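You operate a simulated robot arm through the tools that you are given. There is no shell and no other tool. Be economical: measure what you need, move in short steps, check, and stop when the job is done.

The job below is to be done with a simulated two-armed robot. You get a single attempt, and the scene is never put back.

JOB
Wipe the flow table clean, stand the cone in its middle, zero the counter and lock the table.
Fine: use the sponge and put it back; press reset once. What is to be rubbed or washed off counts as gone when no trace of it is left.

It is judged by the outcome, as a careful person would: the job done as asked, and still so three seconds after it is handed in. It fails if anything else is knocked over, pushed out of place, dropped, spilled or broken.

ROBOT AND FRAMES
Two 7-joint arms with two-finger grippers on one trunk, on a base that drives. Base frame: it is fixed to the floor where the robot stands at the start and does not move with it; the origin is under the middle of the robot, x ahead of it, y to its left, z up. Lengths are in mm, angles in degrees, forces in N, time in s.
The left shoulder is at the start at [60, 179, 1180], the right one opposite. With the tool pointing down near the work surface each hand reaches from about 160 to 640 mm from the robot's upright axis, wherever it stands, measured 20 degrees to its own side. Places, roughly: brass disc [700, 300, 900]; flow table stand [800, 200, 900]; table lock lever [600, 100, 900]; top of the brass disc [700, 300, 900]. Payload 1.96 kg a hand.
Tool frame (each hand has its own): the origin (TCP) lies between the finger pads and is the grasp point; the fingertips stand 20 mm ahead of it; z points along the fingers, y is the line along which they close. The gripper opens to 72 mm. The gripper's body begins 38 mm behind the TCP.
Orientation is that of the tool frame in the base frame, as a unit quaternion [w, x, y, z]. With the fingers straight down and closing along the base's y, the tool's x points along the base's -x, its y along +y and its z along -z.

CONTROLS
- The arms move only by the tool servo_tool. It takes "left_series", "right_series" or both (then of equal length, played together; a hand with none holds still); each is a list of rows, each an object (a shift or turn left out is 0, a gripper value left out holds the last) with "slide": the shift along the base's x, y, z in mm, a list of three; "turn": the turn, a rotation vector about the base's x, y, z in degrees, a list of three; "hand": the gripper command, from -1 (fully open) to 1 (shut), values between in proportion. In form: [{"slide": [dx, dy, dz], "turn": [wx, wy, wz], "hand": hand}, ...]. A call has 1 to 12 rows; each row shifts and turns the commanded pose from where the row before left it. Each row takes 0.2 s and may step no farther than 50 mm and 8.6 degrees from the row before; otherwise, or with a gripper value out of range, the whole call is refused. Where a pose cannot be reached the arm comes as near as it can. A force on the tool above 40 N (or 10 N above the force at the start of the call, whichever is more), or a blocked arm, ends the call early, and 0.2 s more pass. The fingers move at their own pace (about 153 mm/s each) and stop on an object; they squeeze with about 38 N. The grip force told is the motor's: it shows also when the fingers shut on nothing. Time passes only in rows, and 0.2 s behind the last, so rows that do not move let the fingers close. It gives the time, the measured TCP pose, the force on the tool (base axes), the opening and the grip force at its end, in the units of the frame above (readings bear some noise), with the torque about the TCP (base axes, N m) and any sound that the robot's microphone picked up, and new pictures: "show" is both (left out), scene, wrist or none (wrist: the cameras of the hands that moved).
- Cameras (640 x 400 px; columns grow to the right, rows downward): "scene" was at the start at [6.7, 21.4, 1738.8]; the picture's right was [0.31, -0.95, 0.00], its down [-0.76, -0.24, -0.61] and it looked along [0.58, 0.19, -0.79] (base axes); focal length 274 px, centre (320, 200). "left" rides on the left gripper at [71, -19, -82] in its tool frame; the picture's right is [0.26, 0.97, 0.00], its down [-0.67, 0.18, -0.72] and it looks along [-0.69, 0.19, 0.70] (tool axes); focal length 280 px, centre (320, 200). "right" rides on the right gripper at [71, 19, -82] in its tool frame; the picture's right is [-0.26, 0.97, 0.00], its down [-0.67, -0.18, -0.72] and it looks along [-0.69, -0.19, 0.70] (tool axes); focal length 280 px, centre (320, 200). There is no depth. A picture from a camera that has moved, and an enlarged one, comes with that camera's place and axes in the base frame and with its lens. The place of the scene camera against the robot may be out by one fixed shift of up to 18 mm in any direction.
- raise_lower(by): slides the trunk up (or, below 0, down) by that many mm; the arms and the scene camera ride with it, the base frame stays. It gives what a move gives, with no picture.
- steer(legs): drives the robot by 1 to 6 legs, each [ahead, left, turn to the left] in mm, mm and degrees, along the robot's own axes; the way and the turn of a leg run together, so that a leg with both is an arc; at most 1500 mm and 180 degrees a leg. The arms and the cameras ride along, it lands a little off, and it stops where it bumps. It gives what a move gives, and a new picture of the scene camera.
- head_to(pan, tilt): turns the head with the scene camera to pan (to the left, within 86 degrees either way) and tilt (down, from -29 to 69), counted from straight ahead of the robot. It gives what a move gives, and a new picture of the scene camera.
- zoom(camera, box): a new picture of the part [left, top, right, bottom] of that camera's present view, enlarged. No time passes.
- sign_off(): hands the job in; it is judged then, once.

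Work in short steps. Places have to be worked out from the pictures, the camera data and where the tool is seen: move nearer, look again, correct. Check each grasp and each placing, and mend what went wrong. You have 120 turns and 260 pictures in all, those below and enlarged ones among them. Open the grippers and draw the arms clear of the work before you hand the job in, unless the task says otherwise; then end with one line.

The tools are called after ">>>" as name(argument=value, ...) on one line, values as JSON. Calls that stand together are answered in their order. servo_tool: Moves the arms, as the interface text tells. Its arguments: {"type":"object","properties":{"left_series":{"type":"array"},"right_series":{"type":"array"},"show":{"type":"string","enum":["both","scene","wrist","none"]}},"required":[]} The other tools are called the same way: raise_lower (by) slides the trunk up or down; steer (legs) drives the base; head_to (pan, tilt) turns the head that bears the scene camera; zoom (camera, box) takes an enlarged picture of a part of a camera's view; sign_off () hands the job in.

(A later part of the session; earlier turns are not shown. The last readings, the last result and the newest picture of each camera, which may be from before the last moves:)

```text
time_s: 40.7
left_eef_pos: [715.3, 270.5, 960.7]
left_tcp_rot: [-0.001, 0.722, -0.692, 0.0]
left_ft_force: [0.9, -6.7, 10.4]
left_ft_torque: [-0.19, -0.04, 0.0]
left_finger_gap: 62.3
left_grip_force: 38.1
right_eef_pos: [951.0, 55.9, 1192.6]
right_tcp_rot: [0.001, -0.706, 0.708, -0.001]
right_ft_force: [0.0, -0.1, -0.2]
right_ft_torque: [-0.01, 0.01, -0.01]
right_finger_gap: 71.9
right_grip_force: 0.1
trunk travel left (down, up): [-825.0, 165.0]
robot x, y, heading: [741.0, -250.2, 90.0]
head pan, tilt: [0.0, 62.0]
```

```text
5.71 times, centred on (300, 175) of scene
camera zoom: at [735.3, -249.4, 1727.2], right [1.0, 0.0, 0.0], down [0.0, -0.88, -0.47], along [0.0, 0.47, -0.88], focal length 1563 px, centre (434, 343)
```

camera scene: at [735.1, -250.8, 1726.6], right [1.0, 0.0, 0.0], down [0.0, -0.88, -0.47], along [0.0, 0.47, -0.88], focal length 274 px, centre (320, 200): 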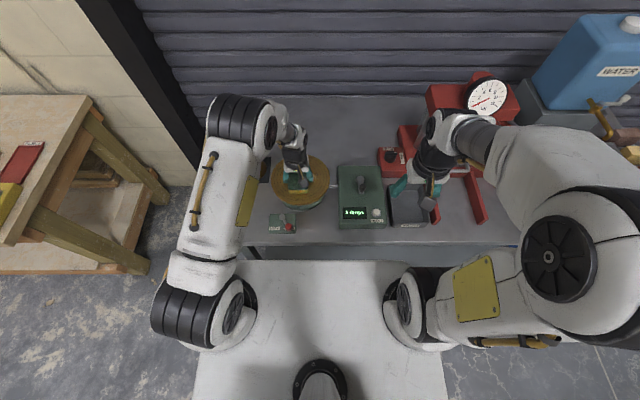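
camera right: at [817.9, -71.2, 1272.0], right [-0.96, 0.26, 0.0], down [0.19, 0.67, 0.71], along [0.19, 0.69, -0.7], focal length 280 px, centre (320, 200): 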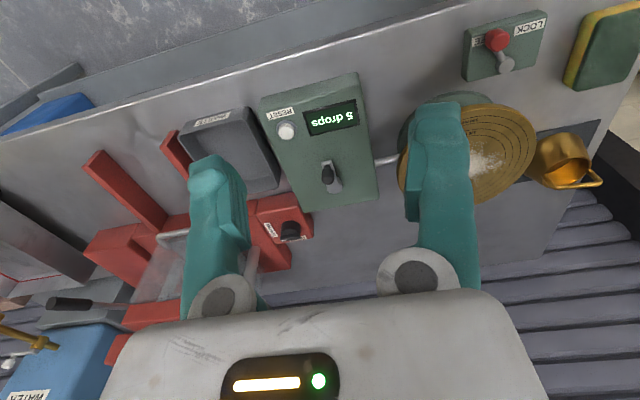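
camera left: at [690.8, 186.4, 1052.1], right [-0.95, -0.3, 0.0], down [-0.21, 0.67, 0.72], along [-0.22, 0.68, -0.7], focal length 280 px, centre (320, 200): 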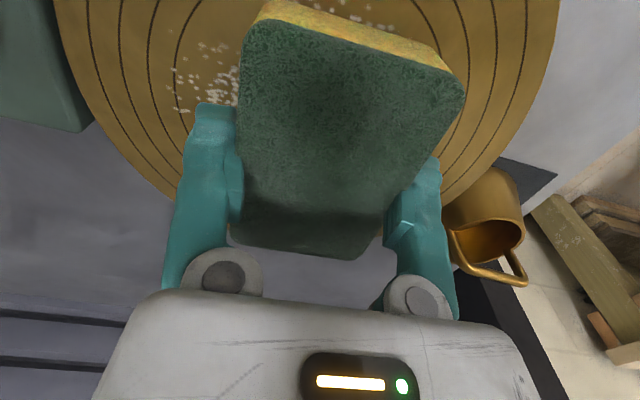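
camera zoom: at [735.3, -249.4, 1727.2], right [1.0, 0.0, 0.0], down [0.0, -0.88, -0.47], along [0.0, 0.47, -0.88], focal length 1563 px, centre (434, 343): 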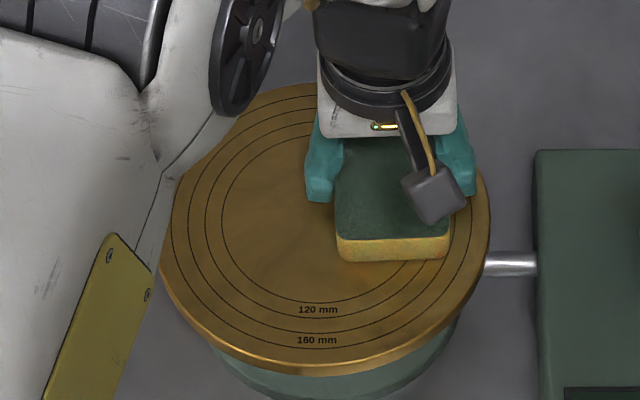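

Looks clean so far. I lift the sponge and check the whole disc.

>>> servo_tool(left_series=[{"slide": [0, -12, 0]}, {"slide": [0, -12, 0]}, {"slide": [0, -12, 0]}, {"slide": [-14, 0, 0]}, {"slide": [0, 12, 0]}, {"slide": [0, 12, 0]}, {"slide": [0, 12, 0]}, {"slide": [0, 0, 20]}, {"slide": [0, 0, 40]}, {"slide": [-40, -15, 0]}, {"slide": [-45, -15, 0]}, {"slide": [-45, -15, 0]}], show="wrist")

>>> servo_tool(left_series=[{"slide": [-33, -23, 0]}, {"slide": [-30, -20, 0]}, {"slide": [-30, -20, 0]}, {}], show="wrist")

>>> zoom(camera="scene", box=[230, 140, 350, 240])

```text
time_s: 43.3
left_eef_pos: [570.9, 224.9, 1020.0]
left_tcp_rot: [-0.001, 0.721, -0.693, -0.001]
left_ft_force: [-0.1, 0.3, -0.1]
left_ft_torque: [-0.04, -0.05, 0.0]
left_finger_gap: 62.1
left_grip_force: 37.8
right_eef_pos: [951.1, 56.7, 1192.2]
right_tcp_rot: [0.0, -0.706, 0.708, -0.001]
right_ft_force: [-0.6, -0.2, -0.3]
right_ft_torque: [0.04, -0.05, -0.01]
right_finger_gap: 71.9
right_grip_force: 0.0
trunk travel left (down, up): [-825.0, 165.0]
robot x, y, heading: [740.8, -248.9, 89.8]
head pan, tilt: [0.0, 62.0]
camera left: at [592.9, 154.9, 1101.7], right [-0.95, -0.3, 0.0], down [-0.21, 0.67, 0.72], along [-0.21, 0.68, -0.7], focal length 280 px, centre (320, 200)
```

left: 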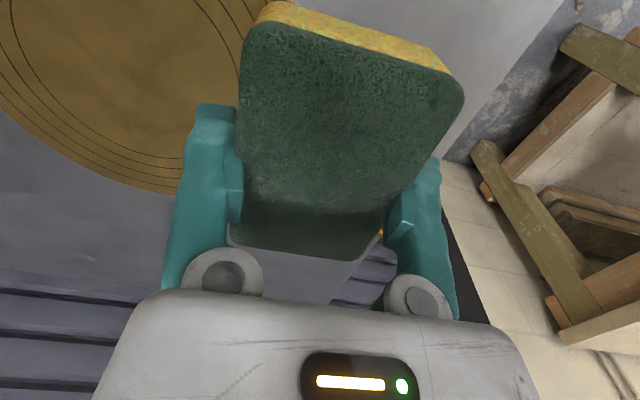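

```text
time_s: 44.3
left_eef_pos: [478.7, 163.6, 1019.3]
left_tcp_rot: [-0.001, 0.721, -0.693, -0.001]
left_ft_force: [0.5, 0.1, -0.4]
left_ft_torque: [-0.01, 0.0, 0.0]
left_finger_gap: 62.4
left_grip_force: 38.1
right_eef_pos: [952.0, 57.6, 1193.4]
right_tcp_rot: [0.0, -0.706, 0.708, 0.0]
right_ft_force: [0.5, -0.5, 0.8]
right_ft_torque: [0.03, -0.03, -0.04]
right_finger_gap: 72.0
right_grip_force: 0.0
trunk travel left (down, up): [-825.0, 165.0]
robot x, y, heading: [740.4, -251.8, 89.7]
head pan, tilt: [0.0, 62.0]
camera left: at [500.5, 93.8, 1102.0], right [-0.95, -0.3, 0.0], down [-0.21, 0.67, 0.72], along [-0.21, 0.68, -0.7], focal length 280 px, centre (320, 200)
```

left: 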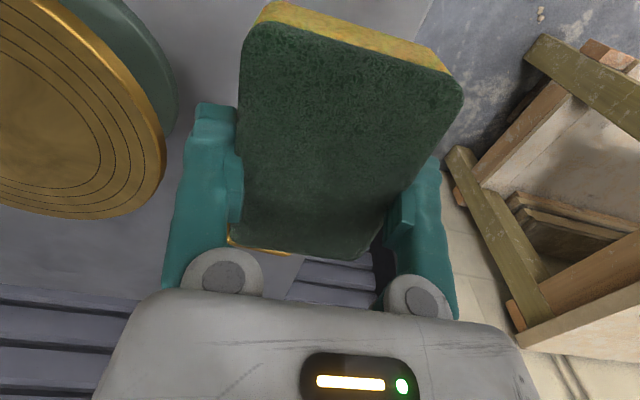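

```text
4.00 times, centred on (290, 190) of scene
camera zoom: at [735.6, -247.3, 1727.3], right [1.0, 0.0, 0.0], down [0.0, -0.88, -0.47], along [0.0, 0.47, -0.88], focal length 1094 px, centre (440, 240)
```

zoom: 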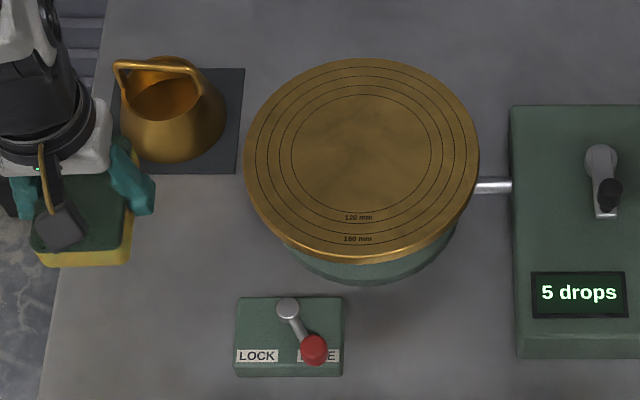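

>>> zoom(camera="scene", box=[288, 151, 352, 209])

```text
6.90 times, centred on (320, 180) of scene
camera zoom: at [735.6, -247.3, 1727.3], right [1.0, 0.0, 0.0], down [0.0, -0.88, -0.47], along [0.0, 0.47, -0.88], focal length 1886 px, centre (320, 338)
```

zoom: 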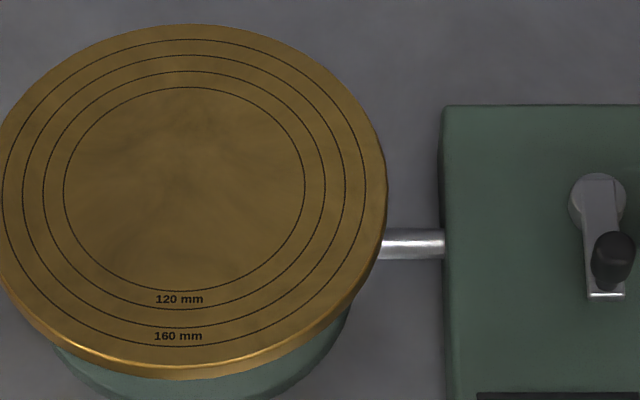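

The disc is spotless. I put the sponge back at its original place (477.7,154.4).

>>> servo_tool(left_series=[{"slide": [-1, -9, -40]}, {"slide": [0, 0, -45]}, {"slide": [0, 0, -40]}, {"slide": [0, 0, -12]}, {}], show="none")

```text
time_s: 45.5
left_eef_pos: [477.4, 154.0, 883.6]
left_tcp_rot: [0.0, 0.722, -0.692, -0.001]
left_ft_force: [0.1, 0.2, 0.7]
left_ft_torque: [0.01, 0.0, 0.01]
left_finger_gap: 62.0
left_grip_force: 38.0
right_eef_pos: [950.8, 57.4, 1191.8]
right_tcp_rot: [0.0, -0.707, 0.708, -0.001]
right_ft_force: [-0.7, 0.0, -0.3]
right_ft_torque: [0.0, 0.0, 0.04]
right_finger_gap: 71.8
right_grip_force: 0.0
trunk travel left (down, up): [-825.0, 165.0]
robot x, y, heading: [736.6, -247.9, 89.8]
head pan, tilt: [0.0, 62.0]
```

Lower the last 9 mm gently.

>>> servo_tool(left_series=[{"slide": [0, 0, -4]}, {"slide": [0, 0, -3]}, {"slide": [0, 0, -2]}, {}], show="none")

```text
time_s: 46.5
left_eef_pos: [477.0, 154.3, 875.6]
left_tcp_rot: [-0.002, 0.721, -0.693, -0.003]
left_ft_force: [-2.3, 3.4, 25.6]
left_ft_torque: [-0.24, 0.06, 0.02]
left_finger_gap: 62.2
left_grip_force: 38.0
right_eef_pos: [952.0, 56.8, 1193.8]
right_tcp_rot: [0.001, -0.707, 0.707, 0.0]
right_ft_force: [0.4, -0.5, 0.6]
right_ft_torque: [0.04, 0.02, 0.0]
right_finger_gap: 71.9
right_grip_force: 0.1
trunk travel left (down, up): [-825.0, 165.0]
robot x, y, heading: [737.8, -251.2, 89.9]
head pan, tilt: [0.0, 62.0]
```

The sponge is on the table. Ease off, open, and rise.

>>> servo_tool(left_series=[{"slide": [0, 0, 1]}, {"hand": -1}, {}, {"slide": [0, 0, 20]}, {"slide": [0, 0, 40]}, {"slide": [0, 0, 45]}, {"slide": [0, 0, 40]}], show="wrist")

>>> zoom(camera="scene", box=[220, 140, 340, 240])

```text
time_s: 48.1
left_eef_pos: [478.7, 153.7, 1022.3]
left_tcp_rot: [-0.001, 0.721, -0.693, -0.001]
left_ft_force: [0.2, 0.4, -0.4]
left_ft_torque: [-0.01, 0.02, -0.04]
left_finger_gap: 72.3
left_grip_force: 0.0
right_eef_pos: [952.3, 56.0, 1191.5]
right_tcp_rot: [-0.001, -0.706, 0.708, 0.0]
right_ft_force: [0.3, 0.3, 0.3]
right_ft_torque: [0.01, -0.02, 0.02]
right_finger_gap: 72.1
right_grip_force: 0.0
trunk travel left (down, up): [-825.0, 165.0]
robot x, y, heading: [738.0, -251.5, 89.9]
head pan, tilt: [0.0, 62.0]
camera left: at [500.3, 83.2, 1103.2], right [-0.95, -0.3, 0.0], down [-0.21, 0.67, 0.72], along [-0.22, 0.68, -0.7], focal length 280 px, centre (320, 200)
```

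left: 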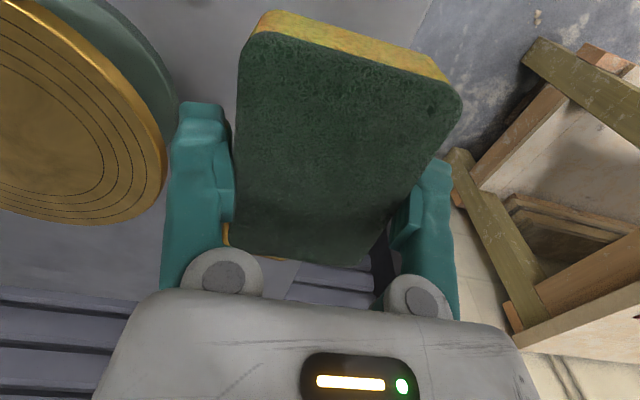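

```text
4.00 times, centred on (280, 190) of scene
camera zoom: at [735.9, -248.6, 1727.2], right [1.0, 0.0, 0.0], down [0.0, -0.88, -0.47], along [0.0, 0.47, -0.88], focal length 1094 px, centre (480, 240)
```

zoom: 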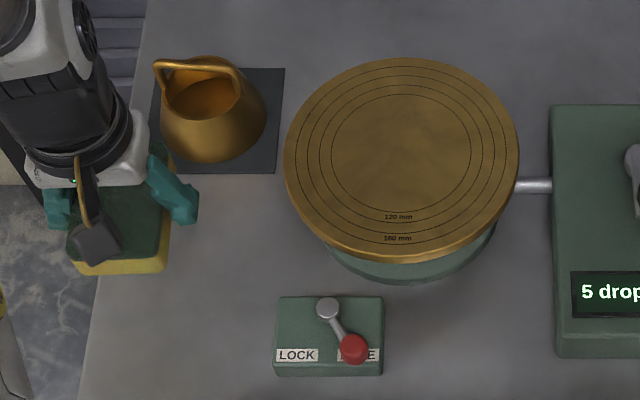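

The sponge seems to have come up with the open fingers. I look again without moving up.

>>> servo_tool(left_series=[{"hand": -1}, {}], show="wrist")

>>> zoom(camera="scene", box=[220, 160, 280, 220])

```text
time_s: 48.7
left_eef_pos: [478.1, 154.7, 1021.8]
left_tcp_rot: [-0.001, 0.721, -0.692, -0.001]
left_ft_force: [0.7, 0.9, 0.7]
left_ft_torque: [-0.02, 0.0, 0.01]
left_finger_gap: 72.1
left_grip_force: 0.1
right_eef_pos: [951.6, 58.8, 1191.8]
right_tcp_rot: [0.0, -0.706, 0.708, 0.0]
right_ft_force: [-0.1, -0.1, -0.5]
right_ft_torque: [-0.02, 0.01, 0.0]
right_finger_gap: 71.9
right_grip_force: 0.1
trunk travel left (down, up): [-825.0, 165.0]
robot x, y, heading: [739.9, -251.2, 90.0]
head pan, tilt: [0.0, 62.0]
camera left: at [499.9, 84.0, 1102.7], right [-0.95, -0.3, 0.0], down [-0.21, 0.67, 0.72], along [-0.22, 0.68, -0.7], focal length 280 px, centre (320, 200)
```

left: 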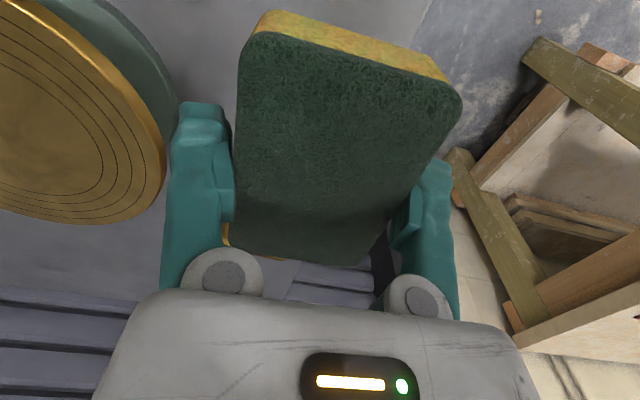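

```text
6.67 times, centred on (250, 190) of scene
camera zoom: at [735.5, -247.7, 1727.3], right [1.0, 0.0, 0.0], down [0.0, -0.88, -0.47], along [0.0, 0.47, -0.88], focal length 1824 px, centre (787, 267)
```

zoom: 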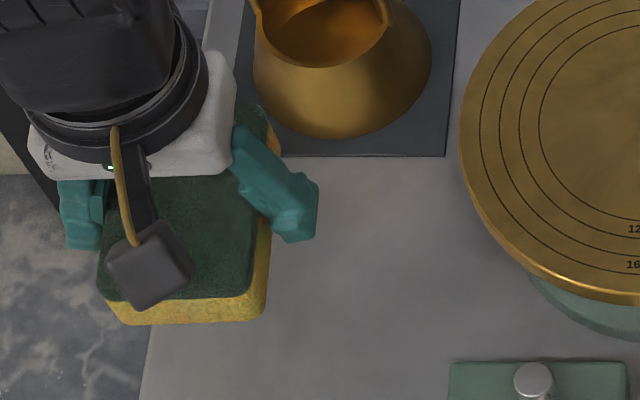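

The sponge clings to a finger. I'll set it down again, then try separating sideways before rising.

>>> servo_tool(left_series=[{"slide": [0, 0, -45]}, {"slide": [0, 0, -45]}, {"slide": [0, 0, -40]}, {"slide": [0, 0, -6]}, {"slide": [0, 0, -4]}, {"slide": [0, 0, -3]}, {}], show="wrist")

>>> zoom(camera="scene", box=[220, 160, 280, 220])

```text
time_s: 50.3
left_eef_pos: [478.2, 156.3, 877.9]
left_tcp_rot: [0.0, 0.721, -0.693, -0.001]
left_ft_force: [-0.1, -0.9, -0.7]
left_ft_torque: [0.0, -0.02, 0.0]
left_finger_gap: 72.1
left_grip_force: 0.0
right_eef_pos: [952.5, 57.8, 1192.0]
right_tcp_rot: [0.0, -0.706, 0.708, 0.0]
right_ft_force: [0.4, -0.7, 1.0]
right_ft_torque: [-0.02, 0.01, 0.02]
right_finger_gap: 72.2
right_grip_force: 0.2
trunk travel left (down, up): [-825.0, 165.0]
robot x, y, heading: [737.7, -252.2, 89.8]
head pan, tilt: [0.0, 62.0]
camera left: at [499.5, 84.8, 959.7], right [-0.95, -0.3, 0.0], down [-0.21, 0.67, 0.72], along [-0.22, 0.68, -0.7], focal length 280 px, centre (320, 200)
```

left: 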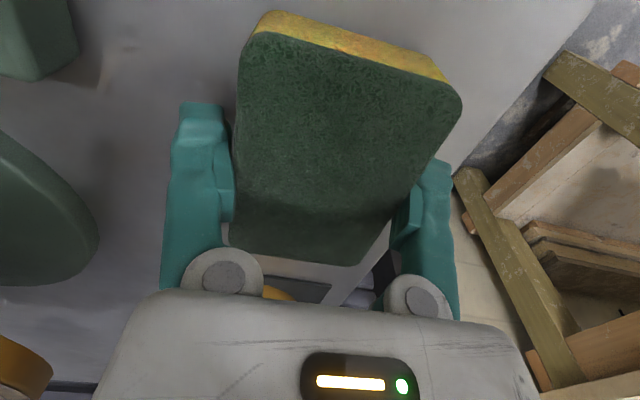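

```text
6.67 times, centred on (250, 190) of scene
camera zoom: at [735.4, -247.5, 1727.3], right [1.0, 0.0, 0.0], down [0.0, -0.88, -0.47], along [0.0, 0.47, -0.88], focal length 1824 px, centre (787, 267)
```

zoom: 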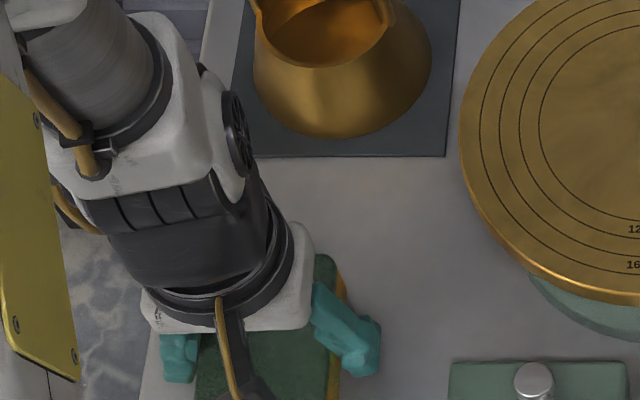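

Lower to contact, then wiggle sideways to break it free.

>>> servo_tool(left_series=[{"slide": [0, 0, -2]}, {"slide": [0, 0, -2]}, {}, {"slide": [-3, 0, 0]}, {"slide": [-2, 0, 0]}, {}], show="wrist")

```text
time_s: 51.7
left_eef_pos: [472.6, 155.1, 873.8]
left_tcp_rot: [0.0, 0.721, -0.693, -0.001]
left_ft_force: [1.7, -0.3, 2.4]
left_ft_torque: [0.0, -0.05, 0.01]
left_finger_gap: 72.1
left_grip_force: 0.1
right_eef_pos: [952.9, 57.6, 1191.0]
right_tcp_rot: [-0.001, -0.706, 0.708, 0.0]
right_ft_force: [0.2, -1.2, 0.1]
right_ft_torque: [0.0, -0.02, -0.01]
right_finger_gap: 72.0
right_grip_force: 0.0
trunk travel left (down, up): [-825.0, 165.0]
robot x, y, heading: [740.7, -250.3, 90.2]
head pan, tilt: [0.0, 62.0]
camera left: at [494.9, 84.7, 956.0], right [-0.95, -0.3, 0.0], down [-0.21, 0.67, 0.72], along [-0.22, 0.68, -0.7], focal length 280 px, centre (320, 200)
```

left: 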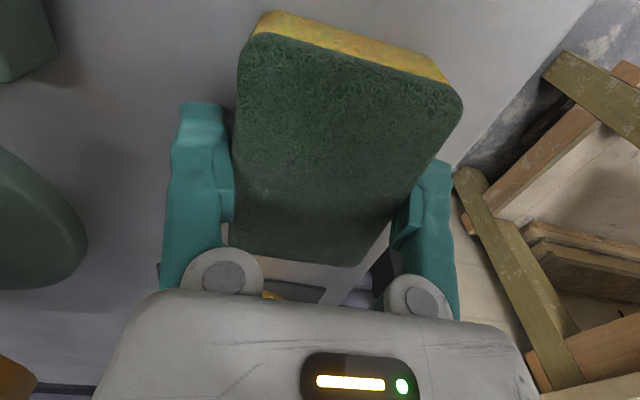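

The sponge moves with the open hand although gaps show on both sides. I go back to the right x, regrip and reopen while resting lightly, then rise only 15 mm to check.

>>> servo_tool(left_series=[{"slide": [4, 0, 0]}, {"hand": 1}, {}, {"hand": -1}, {}, {}, {"slide": [0, 0, 8]}, {"slide": [0, 0, 8]}], show="wrist")

```text
time_s: 53.5
left_eef_pos: [475.8, 154.5, 888.6]
left_tcp_rot: [-0.001, 0.721, -0.693, 0.0]
left_ft_force: [-0.4, 0.2, -1.0]
left_ft_torque: [0.02, 0.0, 0.04]
left_finger_gap: 71.9
left_grip_force: 0.0
right_eef_pos: [952.1, 57.8, 1192.2]
right_tcp_rot: [0.001, -0.707, 0.708, -0.001]
right_ft_force: [-0.7, -0.2, -0.5]
right_ft_torque: [0.02, 0.0, 0.01]
right_finger_gap: 72.0
right_grip_force: 0.0
trunk travel left (down, up): [-825.0, 165.0]
robot x, y, heading: [740.9, -251.7, 89.8]
head pan, tilt: [0.0, 62.0]
camera left: at [498.5, 84.5, 971.7], right [-0.95, -0.3, 0.0], down [-0.21, 0.67, 0.72], along [-0.22, 0.68, -0.7], focal length 280 px, centre (320, 200)
```

left: 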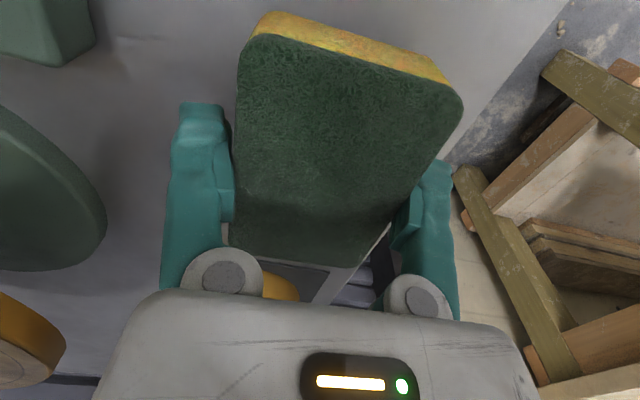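

Still clinging. I zoom in on the fingers to see which one it touches.

>>> zoom(camera="left", box=[160, 80, 300, 260])

>>> zoom(camera="left", box=[340, 80, 480, 280])

```text
2.22 times, centred on (230, 170) of left
camera zoom: at [498.5, 84.5, 971.7], right [-0.95, -0.3, 0.0], down [-0.21, 0.67, 0.72], along [-0.22, 0.68, -0.7], focal length 623 px, centre (520, 267)
```

zoom: 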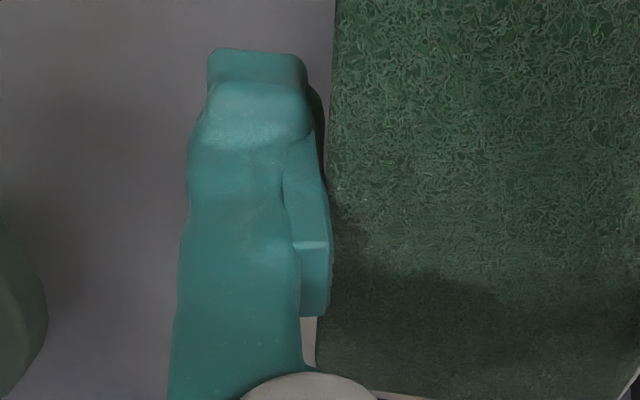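

```text
2.00 times, centred on (410, 180) of left
camera zoom: at [498.5, 84.5, 971.7], right [-0.95, -0.3, 0.0], down [-0.21, 0.67, 0.72], along [-0.22, 0.68, -0.7], focal length 561 px, centre (140, 240)
```

zoom: 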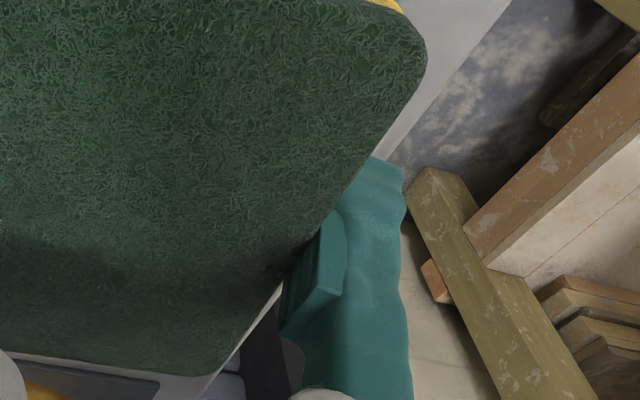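

I'll press it down more firmly and then shift sideways, watching whether it slips relative to the fingers.

>>> servo_tool(left_series=[{"slide": [2, 0, -8]}, {"slide": [0, 0, -6]}, {"slide": [0, 0, -2]}, {"slide": [0, 0, -1.5]}, {}], show="wrist")

```text
time_s: 54.7
left_eef_pos: [478.3, 155.0, 873.6]
left_tcp_rot: [-0.001, 0.721, -0.693, -0.002]
left_ft_force: [-0.5, 0.9, 11.8]
left_ft_torque: [-0.12, -0.05, 0.05]
left_finger_gap: 72.4
left_grip_force: 0.1
right_eef_pos: [951.8, 56.7, 1191.7]
right_tcp_rot: [0.0, -0.706, 0.708, 0.001]
right_ft_force: [0.7, 0.0, 0.0]
right_ft_torque: [-0.03, -0.04, 0.04]
right_finger_gap: 72.2
right_grip_force: 0.0
trunk travel left (down, up): [-825.0, 165.0]
robot x, y, heading: [740.3, -249.1, 90.0]
head pan, tilt: [0.0, 62.0]
camera left: at [500.6, 84.6, 954.8], right [-0.95, -0.3, 0.0], down [-0.21, 0.66, 0.72], along [-0.22, 0.68, -0.7], focal length 280 px, centre (320, 200)
```

left: 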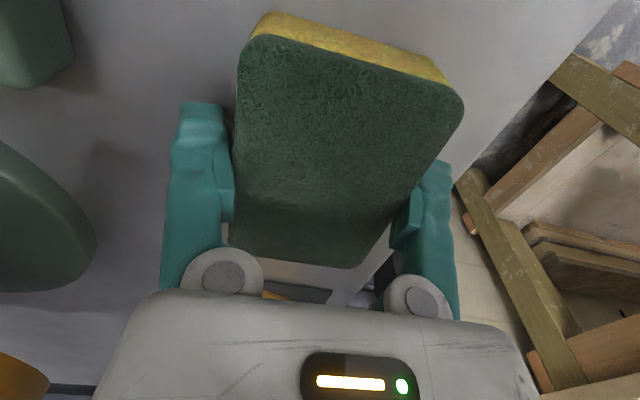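

>>> servo_tool(left_series=[{"slide": [-2, 0, -0.8]}, {"slide": [-2, 0, 0]}, {"slide": [4, 0, 0]}, {"slide": [4, 0, 0]}, {"slide": [-2, 0, 0]}, {"slide": [-2, 0, 0]}, {"slide": [0, 0, 10]}, {}], show="wrist")

```text
time_s: 56.5
left_eef_pos: [479.9, 154.5, 880.4]
left_tcp_rot: [0.0, 0.721, -0.693, 0.0]
left_ft_force: [-1.7, -0.2, -1.2]
left_ft_torque: [-0.01, -0.03, 0.0]
left_finger_gap: 72.2
left_grip_force: 0.0
right_eef_pos: [952.3, 57.5, 1192.0]
right_tcp_rot: [0.0, -0.707, 0.708, 0.0]
right_ft_force: [0.2, -0.8, 0.2]
right_ft_torque: [0.02, -0.01, -0.03]
right_finger_gap: 72.0
right_grip_force: 0.1
trunk travel left (down, up): [-825.0, 165.0]
robot x, y, heading: [739.1, -249.5, 90.0]
head pan, tilt: [0.0, 62.0]
camera left: at [500.6, 84.3, 963.2], right [-0.95, -0.3, 0.0], down [-0.21, 0.67, 0.72], along [-0.21, 0.68, -0.7], focal length 280 px, centre (320, 200)
```

left: 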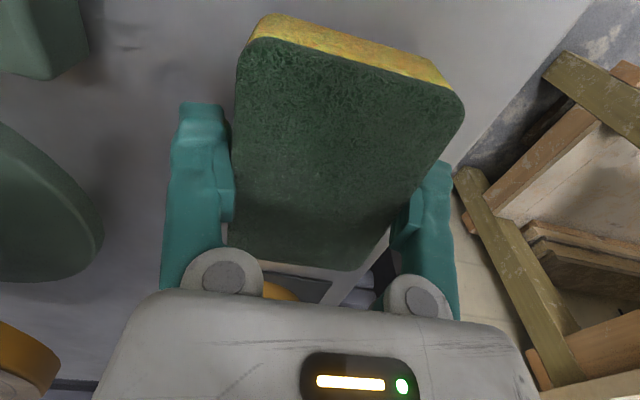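

The picture shifted such that the sponge seems stuck to the +x finger. I'll use the table as a lever: with the sponge on the table, tilt the hand so the sponge's free −x end is pressed down and peels off.

>>> servo_tool(left_series=[{"slide": [-2, 0, -5]}, {"turn": [0, -3, 0]}, {"turn": [0, -3, 0]}, {"turn": [0, -3, 0]}, {}], show="wrist")

```text
time_s: 57.7
left_eef_pos: [475.9, 154.8, 878.0]
left_tcp_rot: [-0.055, 0.719, -0.691, 0.056]
left_ft_force: [-2.4, 0.8, 6.0]
left_ft_torque: [0.11, 0.29, 0.01]
left_finger_gap: 72.3
left_grip_force: 0.1
right_eef_pos: [951.7, 58.7, 1193.2]
right_tcp_rot: [0.0, -0.707, 0.708, 0.0]
right_ft_force: [0.0, 0.6, 0.8]
right_ft_torque: [0.0, 0.02, 0.02]
right_finger_gap: 71.9
right_grip_force: 0.1
trunk travel left (down, up): [-825.0, 165.0]
robot x, y, heading: [739.5, -251.2, 90.1]
head pan, tilt: [0.0, 62.0]
camera left: at [485.1, 84.5, 961.0], right [-0.94, -0.3, -0.15], down [-0.32, 0.66, 0.68], along [-0.1, 0.68, -0.72], focal length 280 px, centre (320, 200)
```

left: 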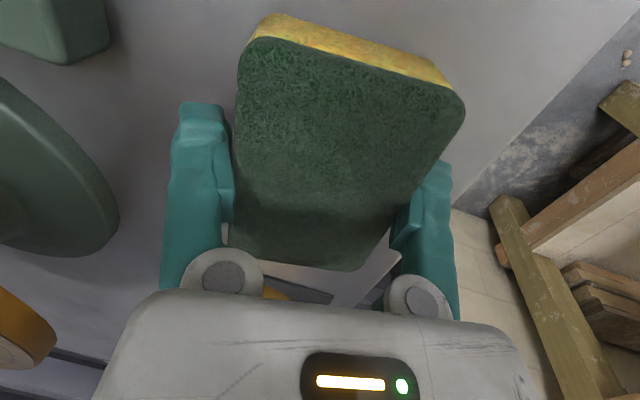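

Still attached at 0.3 N·m. Push the lever further.

>>> servo_tool(left_series=[{"slide": [0, 0, -1]}, {"slide": [0, 0, -1]}, {"slide": [0, 0, -1]}, {}], show="wrist")

```text
time_s: 58.7
left_eef_pos: [477.9, 153.4, 873.5]
left_tcp_rot: [-0.055, 0.719, -0.69, 0.056]
left_ft_force: [2.2, 1.1, 10.1]
left_ft_torque: [0.11, 0.28, -0.04]
left_finger_gap: 72.0
left_grip_force: 0.1
right_eef_pos: [954.1, 57.2, 1193.0]
right_tcp_rot: [0.0, -0.707, 0.708, 0.0]
right_ft_force: [-0.5, -0.8, -0.2]
right_ft_torque: [-0.02, -0.01, -0.01]
right_finger_gap: 71.9
right_grip_force: 0.0
trunk travel left (down, up): [-825.0, 165.0]
robot x, y, heading: [745.7, -249.4, 90.0]
head pan, tilt: [0.0, 62.0]
camera left: at [486.0, 84.1, 958.3], right [-0.94, -0.3, -0.15], down [-0.32, 0.67, 0.67], along [-0.1, 0.68, -0.72], focal length 280 px, centre (320, 200)
```

left: 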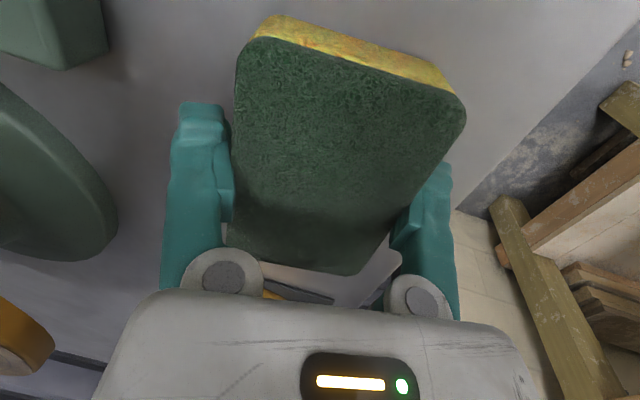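

The sponge clings and only creeps. I'll lift it, straighten the hand, and plan to hold the sponge down with the right hand while the left pulls away.

>>> servo_tool(left_series=[{"slide": [0, 0, 10], "turn": [0, 3, 0]}, {"slide": [0, 0, 10], "turn": [0, 3, 0]}, {"slide": [0, 0, 10], "turn": [0, 3, 0]}, {"slide": [0, 0, 40]}, {"slide": [0, 0, 40]}], show="wrist")

>>> zoom(camera="scene", box=[220, 160, 280, 220])

```text
time_s: 59.9
left_eef_pos: [477.1, 153.4, 984.6]
left_tcp_rot: [-0.001, 0.721, -0.693, -0.001]
left_ft_force: [-0.1, -0.8, 0.3]
left_ft_torque: [-0.05, -0.02, -0.01]
left_finger_gap: 72.1
left_grip_force: 0.1
right_eef_pos: [952.3, 56.6, 1192.6]
right_tcp_rot: [0.001, -0.706, 0.708, 0.0]
right_ft_force: [0.2, -1.2, 1.2]
right_ft_torque: [0.02, 0.03, -0.02]
right_finger_gap: 71.9
right_grip_force: 0.1
trunk travel left (down, up): [-825.0, 165.0]
robot x, y, heading: [739.5, -249.8, 89.9]
head pan, tilt: [0.0, 62.0]
camera left: at [498.7, 83.4, 1065.8], right [-0.95, -0.3, 0.0], down [-0.21, 0.67, 0.72], along [-0.22, 0.68, -0.7], focal length 280 px, centre (320, 200)
```

left: 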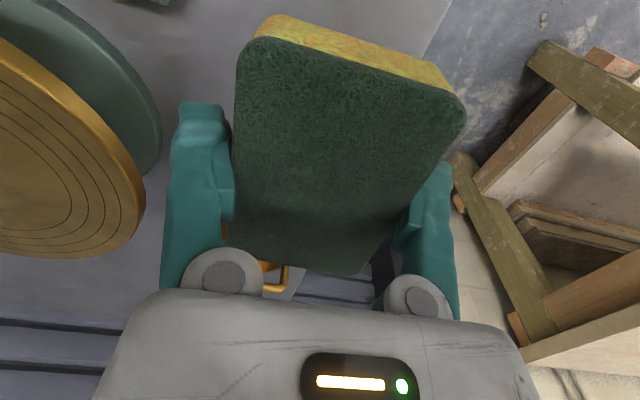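

```text
6.67 times, centred on (250, 190) of scene
camera zoom: at [736.1, -248.8, 1727.2], right [1.0, 0.0, 0.0], down [0.0, -0.88, -0.47], along [0.0, 0.47, -0.88], focal length 1824 px, centre (787, 267)
```

zoom: 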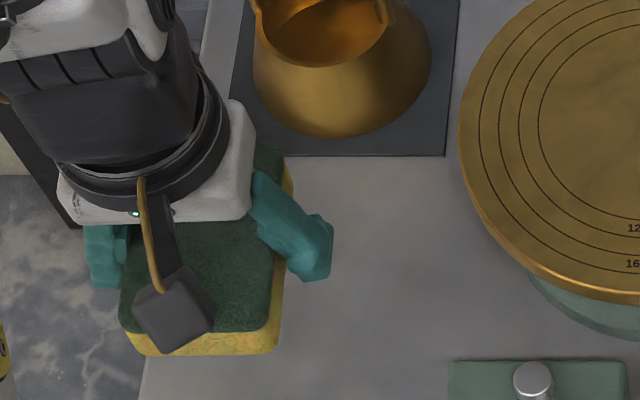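

The sponge's uncompressed width nearly fills the opening and it holds by friction. I move the robot 100 mm left so the right hand can reach the sponge, to hold it down.

>>> steer(legs=[[0, 100, 0]])

>>> servo_tool(left_series=[{"slide": [35, 0, 0]}, {"slide": [35, 0, 0]}, {"slide": [30, 0, 0]}, {}], right_series=[{"slide": [-40, 10, -20], "hand": 1}, {"slide": [-45, 10, -20]}, {"slide": [-45, 10, -10]}, {"slide": [-40, 10, 0]}], show="both")

```text
time_s: 61.0
left_eef_pos: [375.7, 154.3, 983.4]
left_tcp_rot: [0.0, 0.722, -0.692, -0.001]
left_ft_force: [-0.2, 0.0, -1.0]
left_ft_torque: [0.03, 0.02, 0.0]
left_finger_gap: 72.0
left_grip_force: 0.3
right_eef_pos: [851.1, 58.5, 1191.6]
right_tcp_rot: [0.0, -0.707, 0.708, 0.0]
right_ft_force: [0.3, 0.0, 0.0]
right_ft_torque: [0.0, -0.05, 0.01]
right_finger_gap: 72.0
right_grip_force: 0.1
trunk travel left (down, up): [-825.0, 165.0]
robot x, y, heading: [636.9, -247.8, 89.9]
head pan, tilt: [0.0, 62.0]
camera scene: at [635.4, -247.3, 1727.3], right [1.0, 0.0, 0.0], down [0.0, -0.88, -0.47], along [0.0, 0.47, -0.88], focal length 274 px, centre (320, 200)
```

scene: 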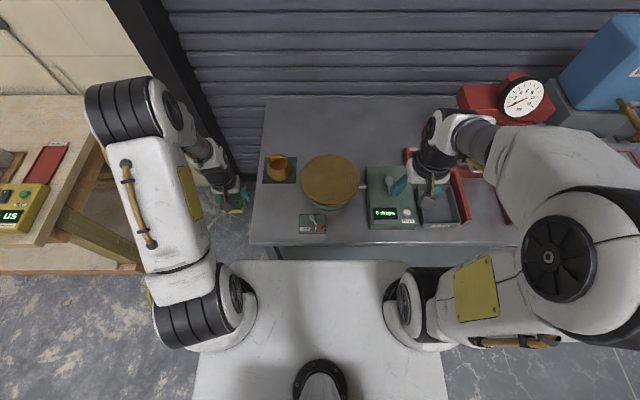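

```text
refused: row 2 steps farther than a row can; nothing moved
```

Resend with smaller steps: left back over the sponge's home, right (closed) comes closer at height.

>>> servo_tool(left_series=[{"slide": [35, 0, 0]}, {"slide": [35, 0, 0]}, {"slide": [32, 0, 0]}, {"slide": [0, 0, -45]}, {"slide": [0, 0, -45]}, {}], right_series=[{"slide": [-40, 10, -20], "hand": 1}, {"slide": [-40, 20, -20]}, {"slide": [-40, 20, -10]}, {"slide": [-40, 20, 0]}, {"slide": [-40, 20, 0]}, {}], show="both")

```text
time_s: 62.4
left_eef_pos: [478.1, 154.4, 895.6]
left_tcp_rot: [-0.001, 0.721, -0.693, -0.001]
left_ft_force: [-0.2, -0.4, -1.2]
left_ft_torque: [0.03, 0.0, 0.02]
left_finger_gap: 72.0
left_grip_force: 0.1
right_eef_pos: [652.2, 146.3, 1142.7]
right_tcp_rot: [0.0, -0.707, 0.708, 0.002]
right_ft_force: [0.9, 0.4, 0.1]
right_ft_torque: [0.02, 0.01, -0.01]
right_finger_gap: 0.1
right_grip_force: 29.2
trunk travel left (down, up): [-825.0, 165.0]
robot x, y, heading: [639.3, -249.0, 89.8]
head pan, tilt: [0.0, 62.0]
camera scene: at [636.2, -249.2, 1727.3], right [1.0, 0.0, 0.0], down [0.0, -0.88, -0.47], along [0.0, 0.47, -0.88], focal length 274 px, centre (320, 200)
camera right: at [634.2, 76.2, 1222.6], right [-0.96, 0.26, 0.0], down [0.18, 0.67, 0.72], along [0.19, 0.69, -0.7], focal length 280 px, centre (320, 200)
camera left: at [500.8, 84.3, 975.9], right [-0.95, -0.3, 0.0], down [-0.21, 0.66, 0.72], along [-0.22, 0.68, -0.7], focal length 280 px, centre (320, 200)
```

scene: 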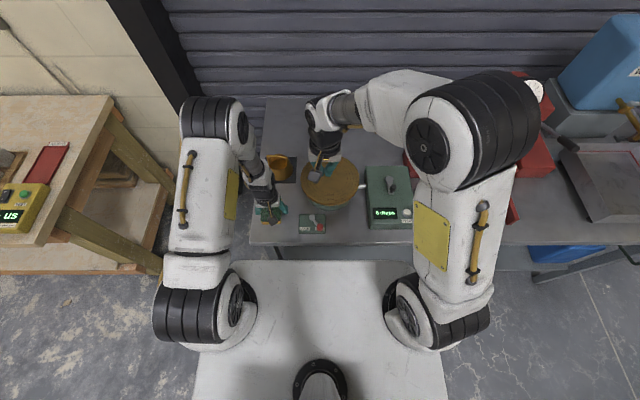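
right: 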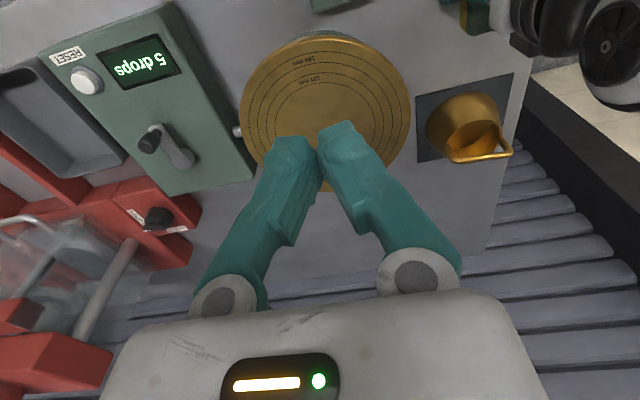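
left: 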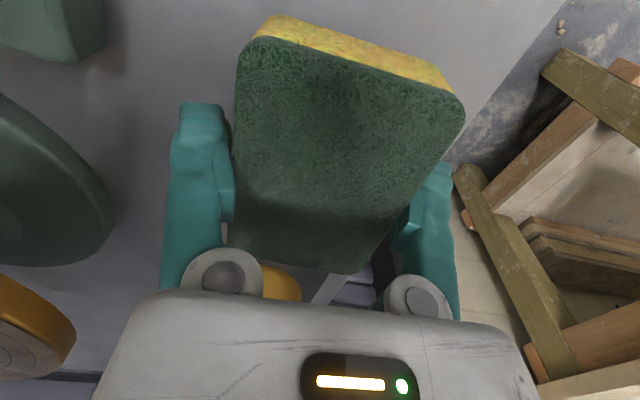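

I'll first lower the sponge to contact and lean the left hand back (pads twist about the sponge) to make room for the right hand; meanwhile the right hand yaws 90° so its camera points away.

>>> servo_tool(left_series=[{"slide": [0, 0, -10]}, {"slide": [0, 0, -6]}, {"slide": [0, 0, -4]}, {"slide": [0, 0, -2]}, {"slide": [0, 0, -1]}, {}], right_series=[{"turn": [0, 0, 8]}, {"turn": [0, 0, 8]}, {"turn": [0, 0, 8]}, {"turn": [0, 0, 8]}, {"turn": [0, 0, 8]}, {"turn": [0, 0, 8]}], show="none")

```text
time_s: 63.8
left_eef_pos: [477.7, 153.8, 871.4]
left_tcp_rot: [-0.001, 0.721, -0.693, -0.001]
left_ft_force: [-1.7, 0.3, 11.3]
left_ft_torque: [-0.05, -0.33, 0.1]
left_finger_gap: 72.4
left_grip_force: 0.1
right_eef_pos: [650.5, 148.0, 1142.1]
right_tcp_rot: [0.001, 0.934, -0.358, 0.0]
right_ft_force: [0.3, -0.4, -0.6]
right_ft_torque: [0.02, -0.02, -0.04]
right_finger_gap: 0.1
right_grip_force: 29.1
trunk travel left (down, up): [-825.0, 165.0]
robot x, y, heading: [639.6, -250.8, 90.0]
head pan, tilt: [0.0, 62.0]
```

>>> servo_tool(left_series=[{"slide": [0, 0, 1], "turn": [6, 0, 0]}, {"turn": [6, 0, 0]}, {"turn": [6, 0, 0]}, {"turn": [6, 0, 0]}, {"turn": [5, 0, 0]}, {}], right_series=[{"turn": [0, 0, 8]}, {"turn": [0, 0, 8]}, {"turn": [0, 0, 8]}, {"turn": [0, 0, 8]}, {"turn": [0, 0, 8]}, {"turn": [0, 0, 2]}], show="both")

>>> zoom(camera="scene", box=[220, 140, 360, 260])

```text
time_s: 65.2
left_eef_pos: [477.7, 154.6, 872.4]
left_tcp_rot: [-0.183, 0.697, -0.671, -0.175]
left_ft_force: [-0.9, 9.1, 31.3]
left_ft_torque: [-0.43, -0.05, 0.0]
left_finger_gap: 72.2
left_grip_force: 0.6
right_eef_pos: [652.1, 146.4, 1142.1]
right_tcp_rot: [0.001, 1.0, -0.001, 0.0]
right_ft_force: [1.8, -0.5, 0.3]
right_ft_torque: [0.03, -0.02, 0.0]
right_finger_gap: 0.0
right_grip_force: 29.3
trunk travel left (down, up): [-825.0, 165.0]
robot x, y, heading: [638.4, -247.4, 90.3]
head pan, tilt: [0.0, 62.0]
camera scene: at [636.0, -248.5, 1727.4], right [1.0, 0.0, 0.0], down [0.0, -0.88, -0.47], along [0.0, 0.47, -0.88], focal length 274 px, centre (320, 200)
camera right: at [724.6, 128.7, 1223.0], right [-0.26, -0.97, 0.0], down [-0.67, 0.18, 0.72], along [-0.69, 0.19, -0.7], focal length 280 px, centre (320, 200)
camera left: at [500.3, 53.8, 909.6], right [-0.95, -0.26, -0.15], down [-0.21, 0.23, 0.95], along [-0.22, 0.94, -0.28], focal length 280 px, centre (320, 200)
```

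scene: 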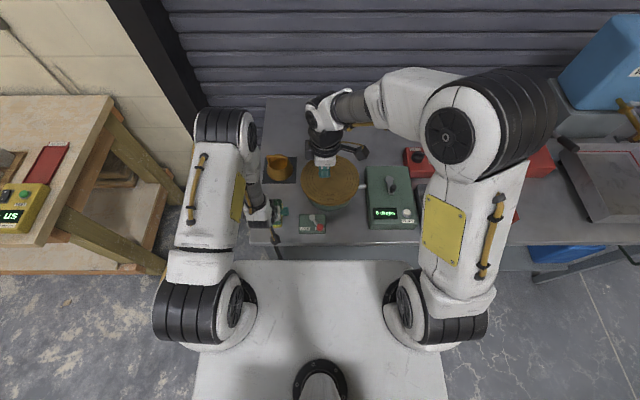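
right: 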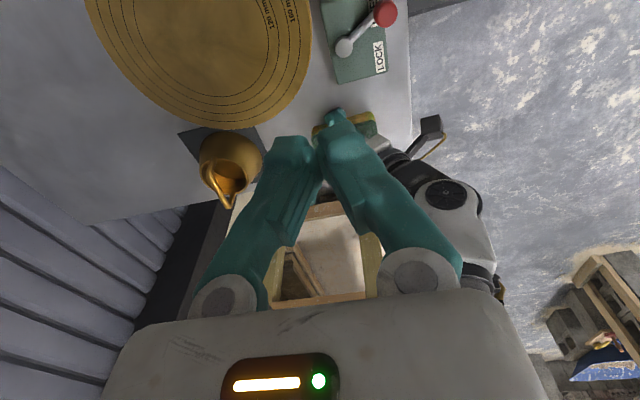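
left: 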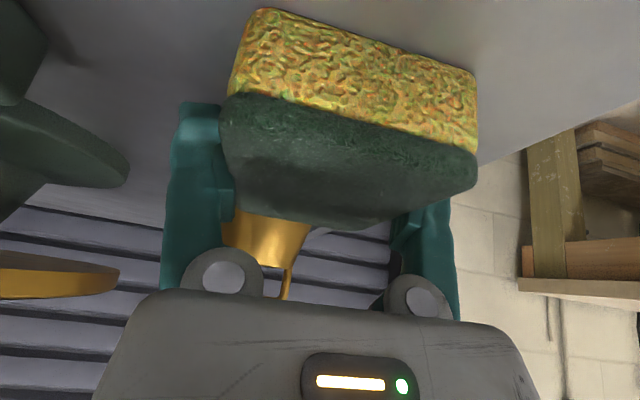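

```text
3.33 times, centred on (290, 200) of scene
camera zoom: at [636.0, -248.5, 1727.4], right [1.0, 0.0, 0.0], down [0.0, -0.88, -0.47], along [0.0, 0.47, -0.88], focal length 912 px, centre (420, 200)
```

zoom: 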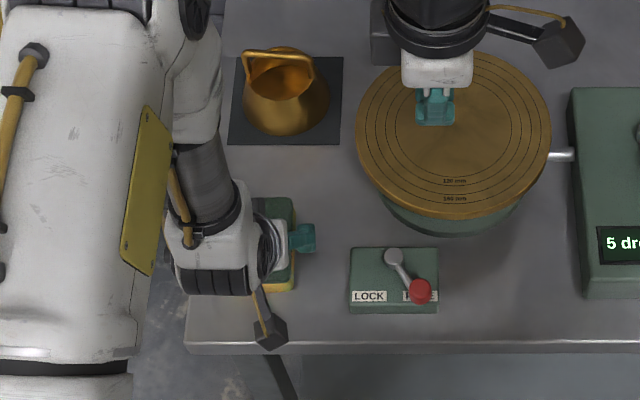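

The sponge stays flat while the hand leans 29°. Before involving the right hand, I test pulling straight back along the fingers by 15 mm.

>>> servo_tool(left_series=[{"slide": [0, -3, 5]}, {"slide": [0, -3, 5]}, {}], show="wrist")

```text
time_s: 66.0
left_eef_pos: [478.0, 147.6, 880.1]
left_tcp_rot: [-0.18, 0.698, -0.671, -0.173]
left_ft_force: [0.7, -0.1, 0.1]
left_ft_torque: [0.01, 0.0, 0.02]
left_finger_gap: 72.4
left_grip_force: 0.1
right_eef_pos: [650.5, 147.5, 1142.1]
right_tcp_rot: [0.0, 1.0, -0.001, -0.001]
right_ft_force: [-1.0, -0.3, 0.1]
right_ft_torque: [-0.01, -0.01, 0.04]
right_finger_gap: 0.3
right_grip_force: 29.7
trunk travel left (down, up): [-825.0, 165.0]
robot x, y, heading: [640.7, -250.1, 89.7]
head pan, tilt: [0.0, 62.0]
camera left: at [499.7, 47.5, 918.2], right [-0.95, -0.26, -0.15], down [-0.21, 0.24, 0.95], along [-0.21, 0.94, -0.28], focal length 280 px, centre (320, 200)
```

left: 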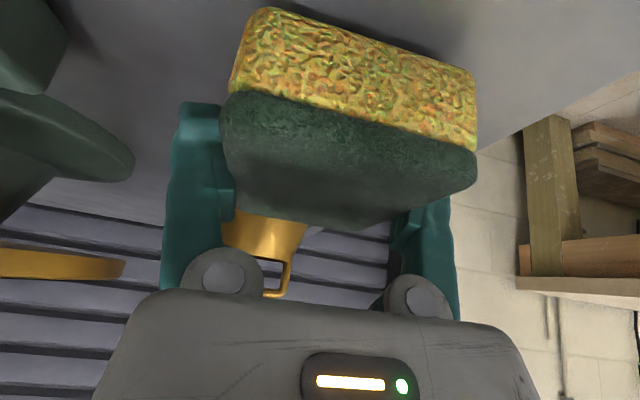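

Still carried. So: set the sponge back down, and bring the right hand over its far end at (478,192).

>>> servo_tool(left_series=[{"slide": [0, 3, -4]}, {"slide": [0, 3, -3.5]}, {}, {}, {}, {}, {}, {}], right_series=[{"slide": [-43, 11, 0]}, {"slide": [-43, 11, 0]}, {"slide": [-43, 11, 0]}, {"slide": [-43, 12, 0]}, {"slide": [0, 0, -45]}, {"slide": [0, 0, -45]}, {"slide": [0, 0, -40]}, {}], show="both")

>>> zoom(camera="scene", box=[220, 140, 320, 240])

```text
time_s: 67.8
left_eef_pos: [477.3, 154.6, 873.3]
left_tcp_rot: [-0.182, 0.698, -0.671, -0.174]
left_ft_force: [-0.9, 0.1, 6.8]
left_ft_torque: [-0.08, -0.04, -0.01]
left_finger_gap: 72.4
left_grip_force: 0.1
right_eef_pos: [544.4, 174.0, 1014.0]
right_tcp_rot: [-0.001, 1.0, -0.001, 0.0]
right_ft_force: [-0.2, 0.5, -0.7]
right_ft_torque: [-0.01, 0.0, 0.01]
right_finger_gap: 0.0
right_grip_force: 30.1
right hand out of reach, approached as far as the arm can: row 3, 4
trunk travel left (down, up): [-825.0, 165.0]
robot x, y, heading: [637.6, -251.8, 89.9]
head pan, tilt: [0.0, 62.0]
camera scene: at [635.1, -247.7, 1727.3], right [1.0, 0.0, 0.0], down [0.0, -0.88, -0.47], along [0.0, 0.47, -0.88], focal length 274 px, centre (320, 200)
camera right: at [616.5, 156.1, 1093.4], right [-0.26, -0.96, 0.0], down [-0.67, 0.18, 0.72], along [-0.69, 0.19, -0.7], focal length 280 px, centre (320, 200)
camera left: at [499.9, 53.7, 911.2], right [-0.95, -0.26, -0.15], down [-0.21, 0.23, 0.95], along [-0.21, 0.94, -0.28], focal length 280 px, centre (320, 200)
```

scene: 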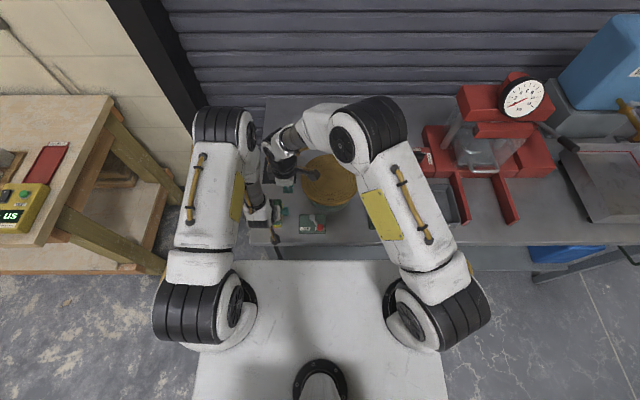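
right: 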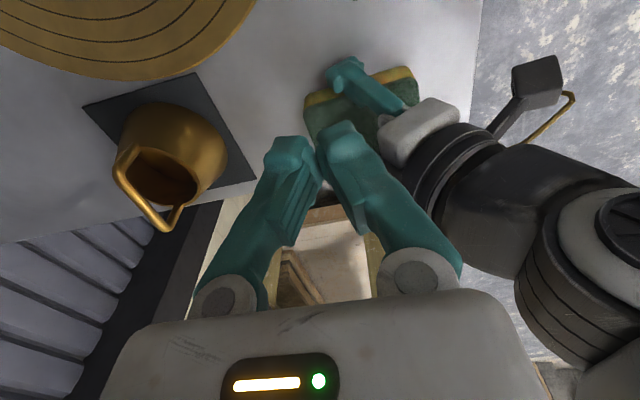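
left: 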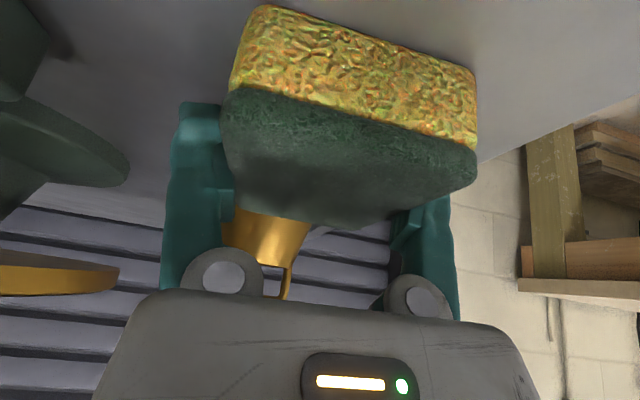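

```text
4.00 times, centred on (270, 190) of scene
camera zoom: at [635.1, -247.7, 1727.3], right [1.0, 0.0, 0.0], down [0.0, -0.88, -0.47], along [0.0, 0.47, -0.88], focal length 1094 px, centre (520, 240)
```

zoom: 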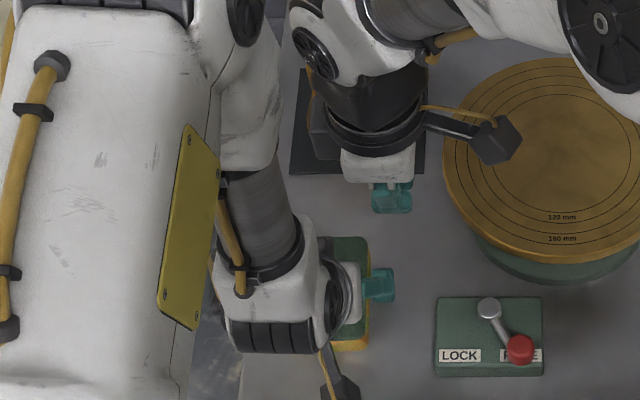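

The right hand fell short at that height. The left forearm is well clear (y≈90), so I try moving the right hand on at the lower height.

>>> servo_tool(right_series=[{"slide": [-12, 6, 0]}, {"slide": [-12, 6, 0]}, {"slide": [-12, 4, 0]}, {"slide": [-10, 2, 0]}, {}], show="both")

```text
time_s: 69.0
left_eef_pos: [478.7, 154.8, 873.0]
left_tcp_rot: [-0.181, 0.698, -0.671, -0.175]
left_ft_force: [-0.5, 0.7, 10.2]
left_ft_torque: [-0.15, -0.02, 0.01]
left_finger_gap: 72.5
left_grip_force: 0.1
right_eef_pos: [498.5, 192.9, 1013.1]
right_tcp_rot: [0.0, 1.0, -0.001, 0.0]
right_ft_force: [0.5, -0.1, -0.5]
right_ft_torque: [0.01, -0.01, -0.03]
right_finger_gap: 0.1
right_grip_force: 29.7
trunk travel left (down, up): [-825.0, 165.0]
robot x, y, heading: [641.3, -250.0, 90.0]
head pan, tilt: [0.0, 62.0]
camera scene: at [635.2, -247.9, 1727.3], right [1.0, 0.0, 0.0], down [0.0, -0.88, -0.47], along [0.0, 0.47, -0.88], focal length 274 px, centre (320, 200)
camera right: at [571.0, 174.0, 1093.6], right [-0.26, -0.96, 0.0], down [-0.67, 0.18, 0.72], along [-0.69, 0.19, -0.7], focal length 280 px, centre (320, 200)
```

scene: 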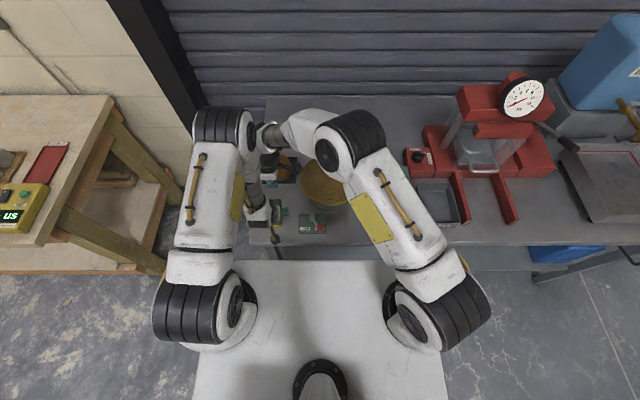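
right: 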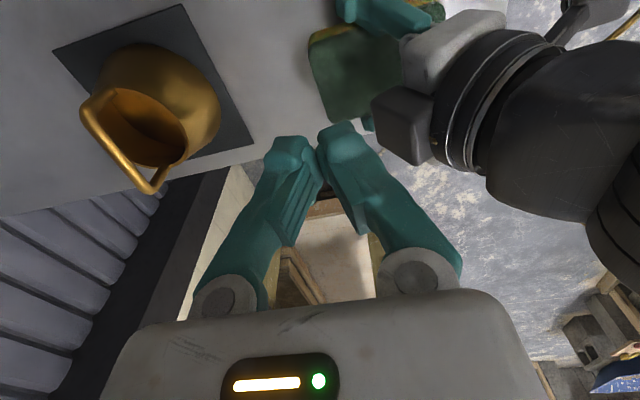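

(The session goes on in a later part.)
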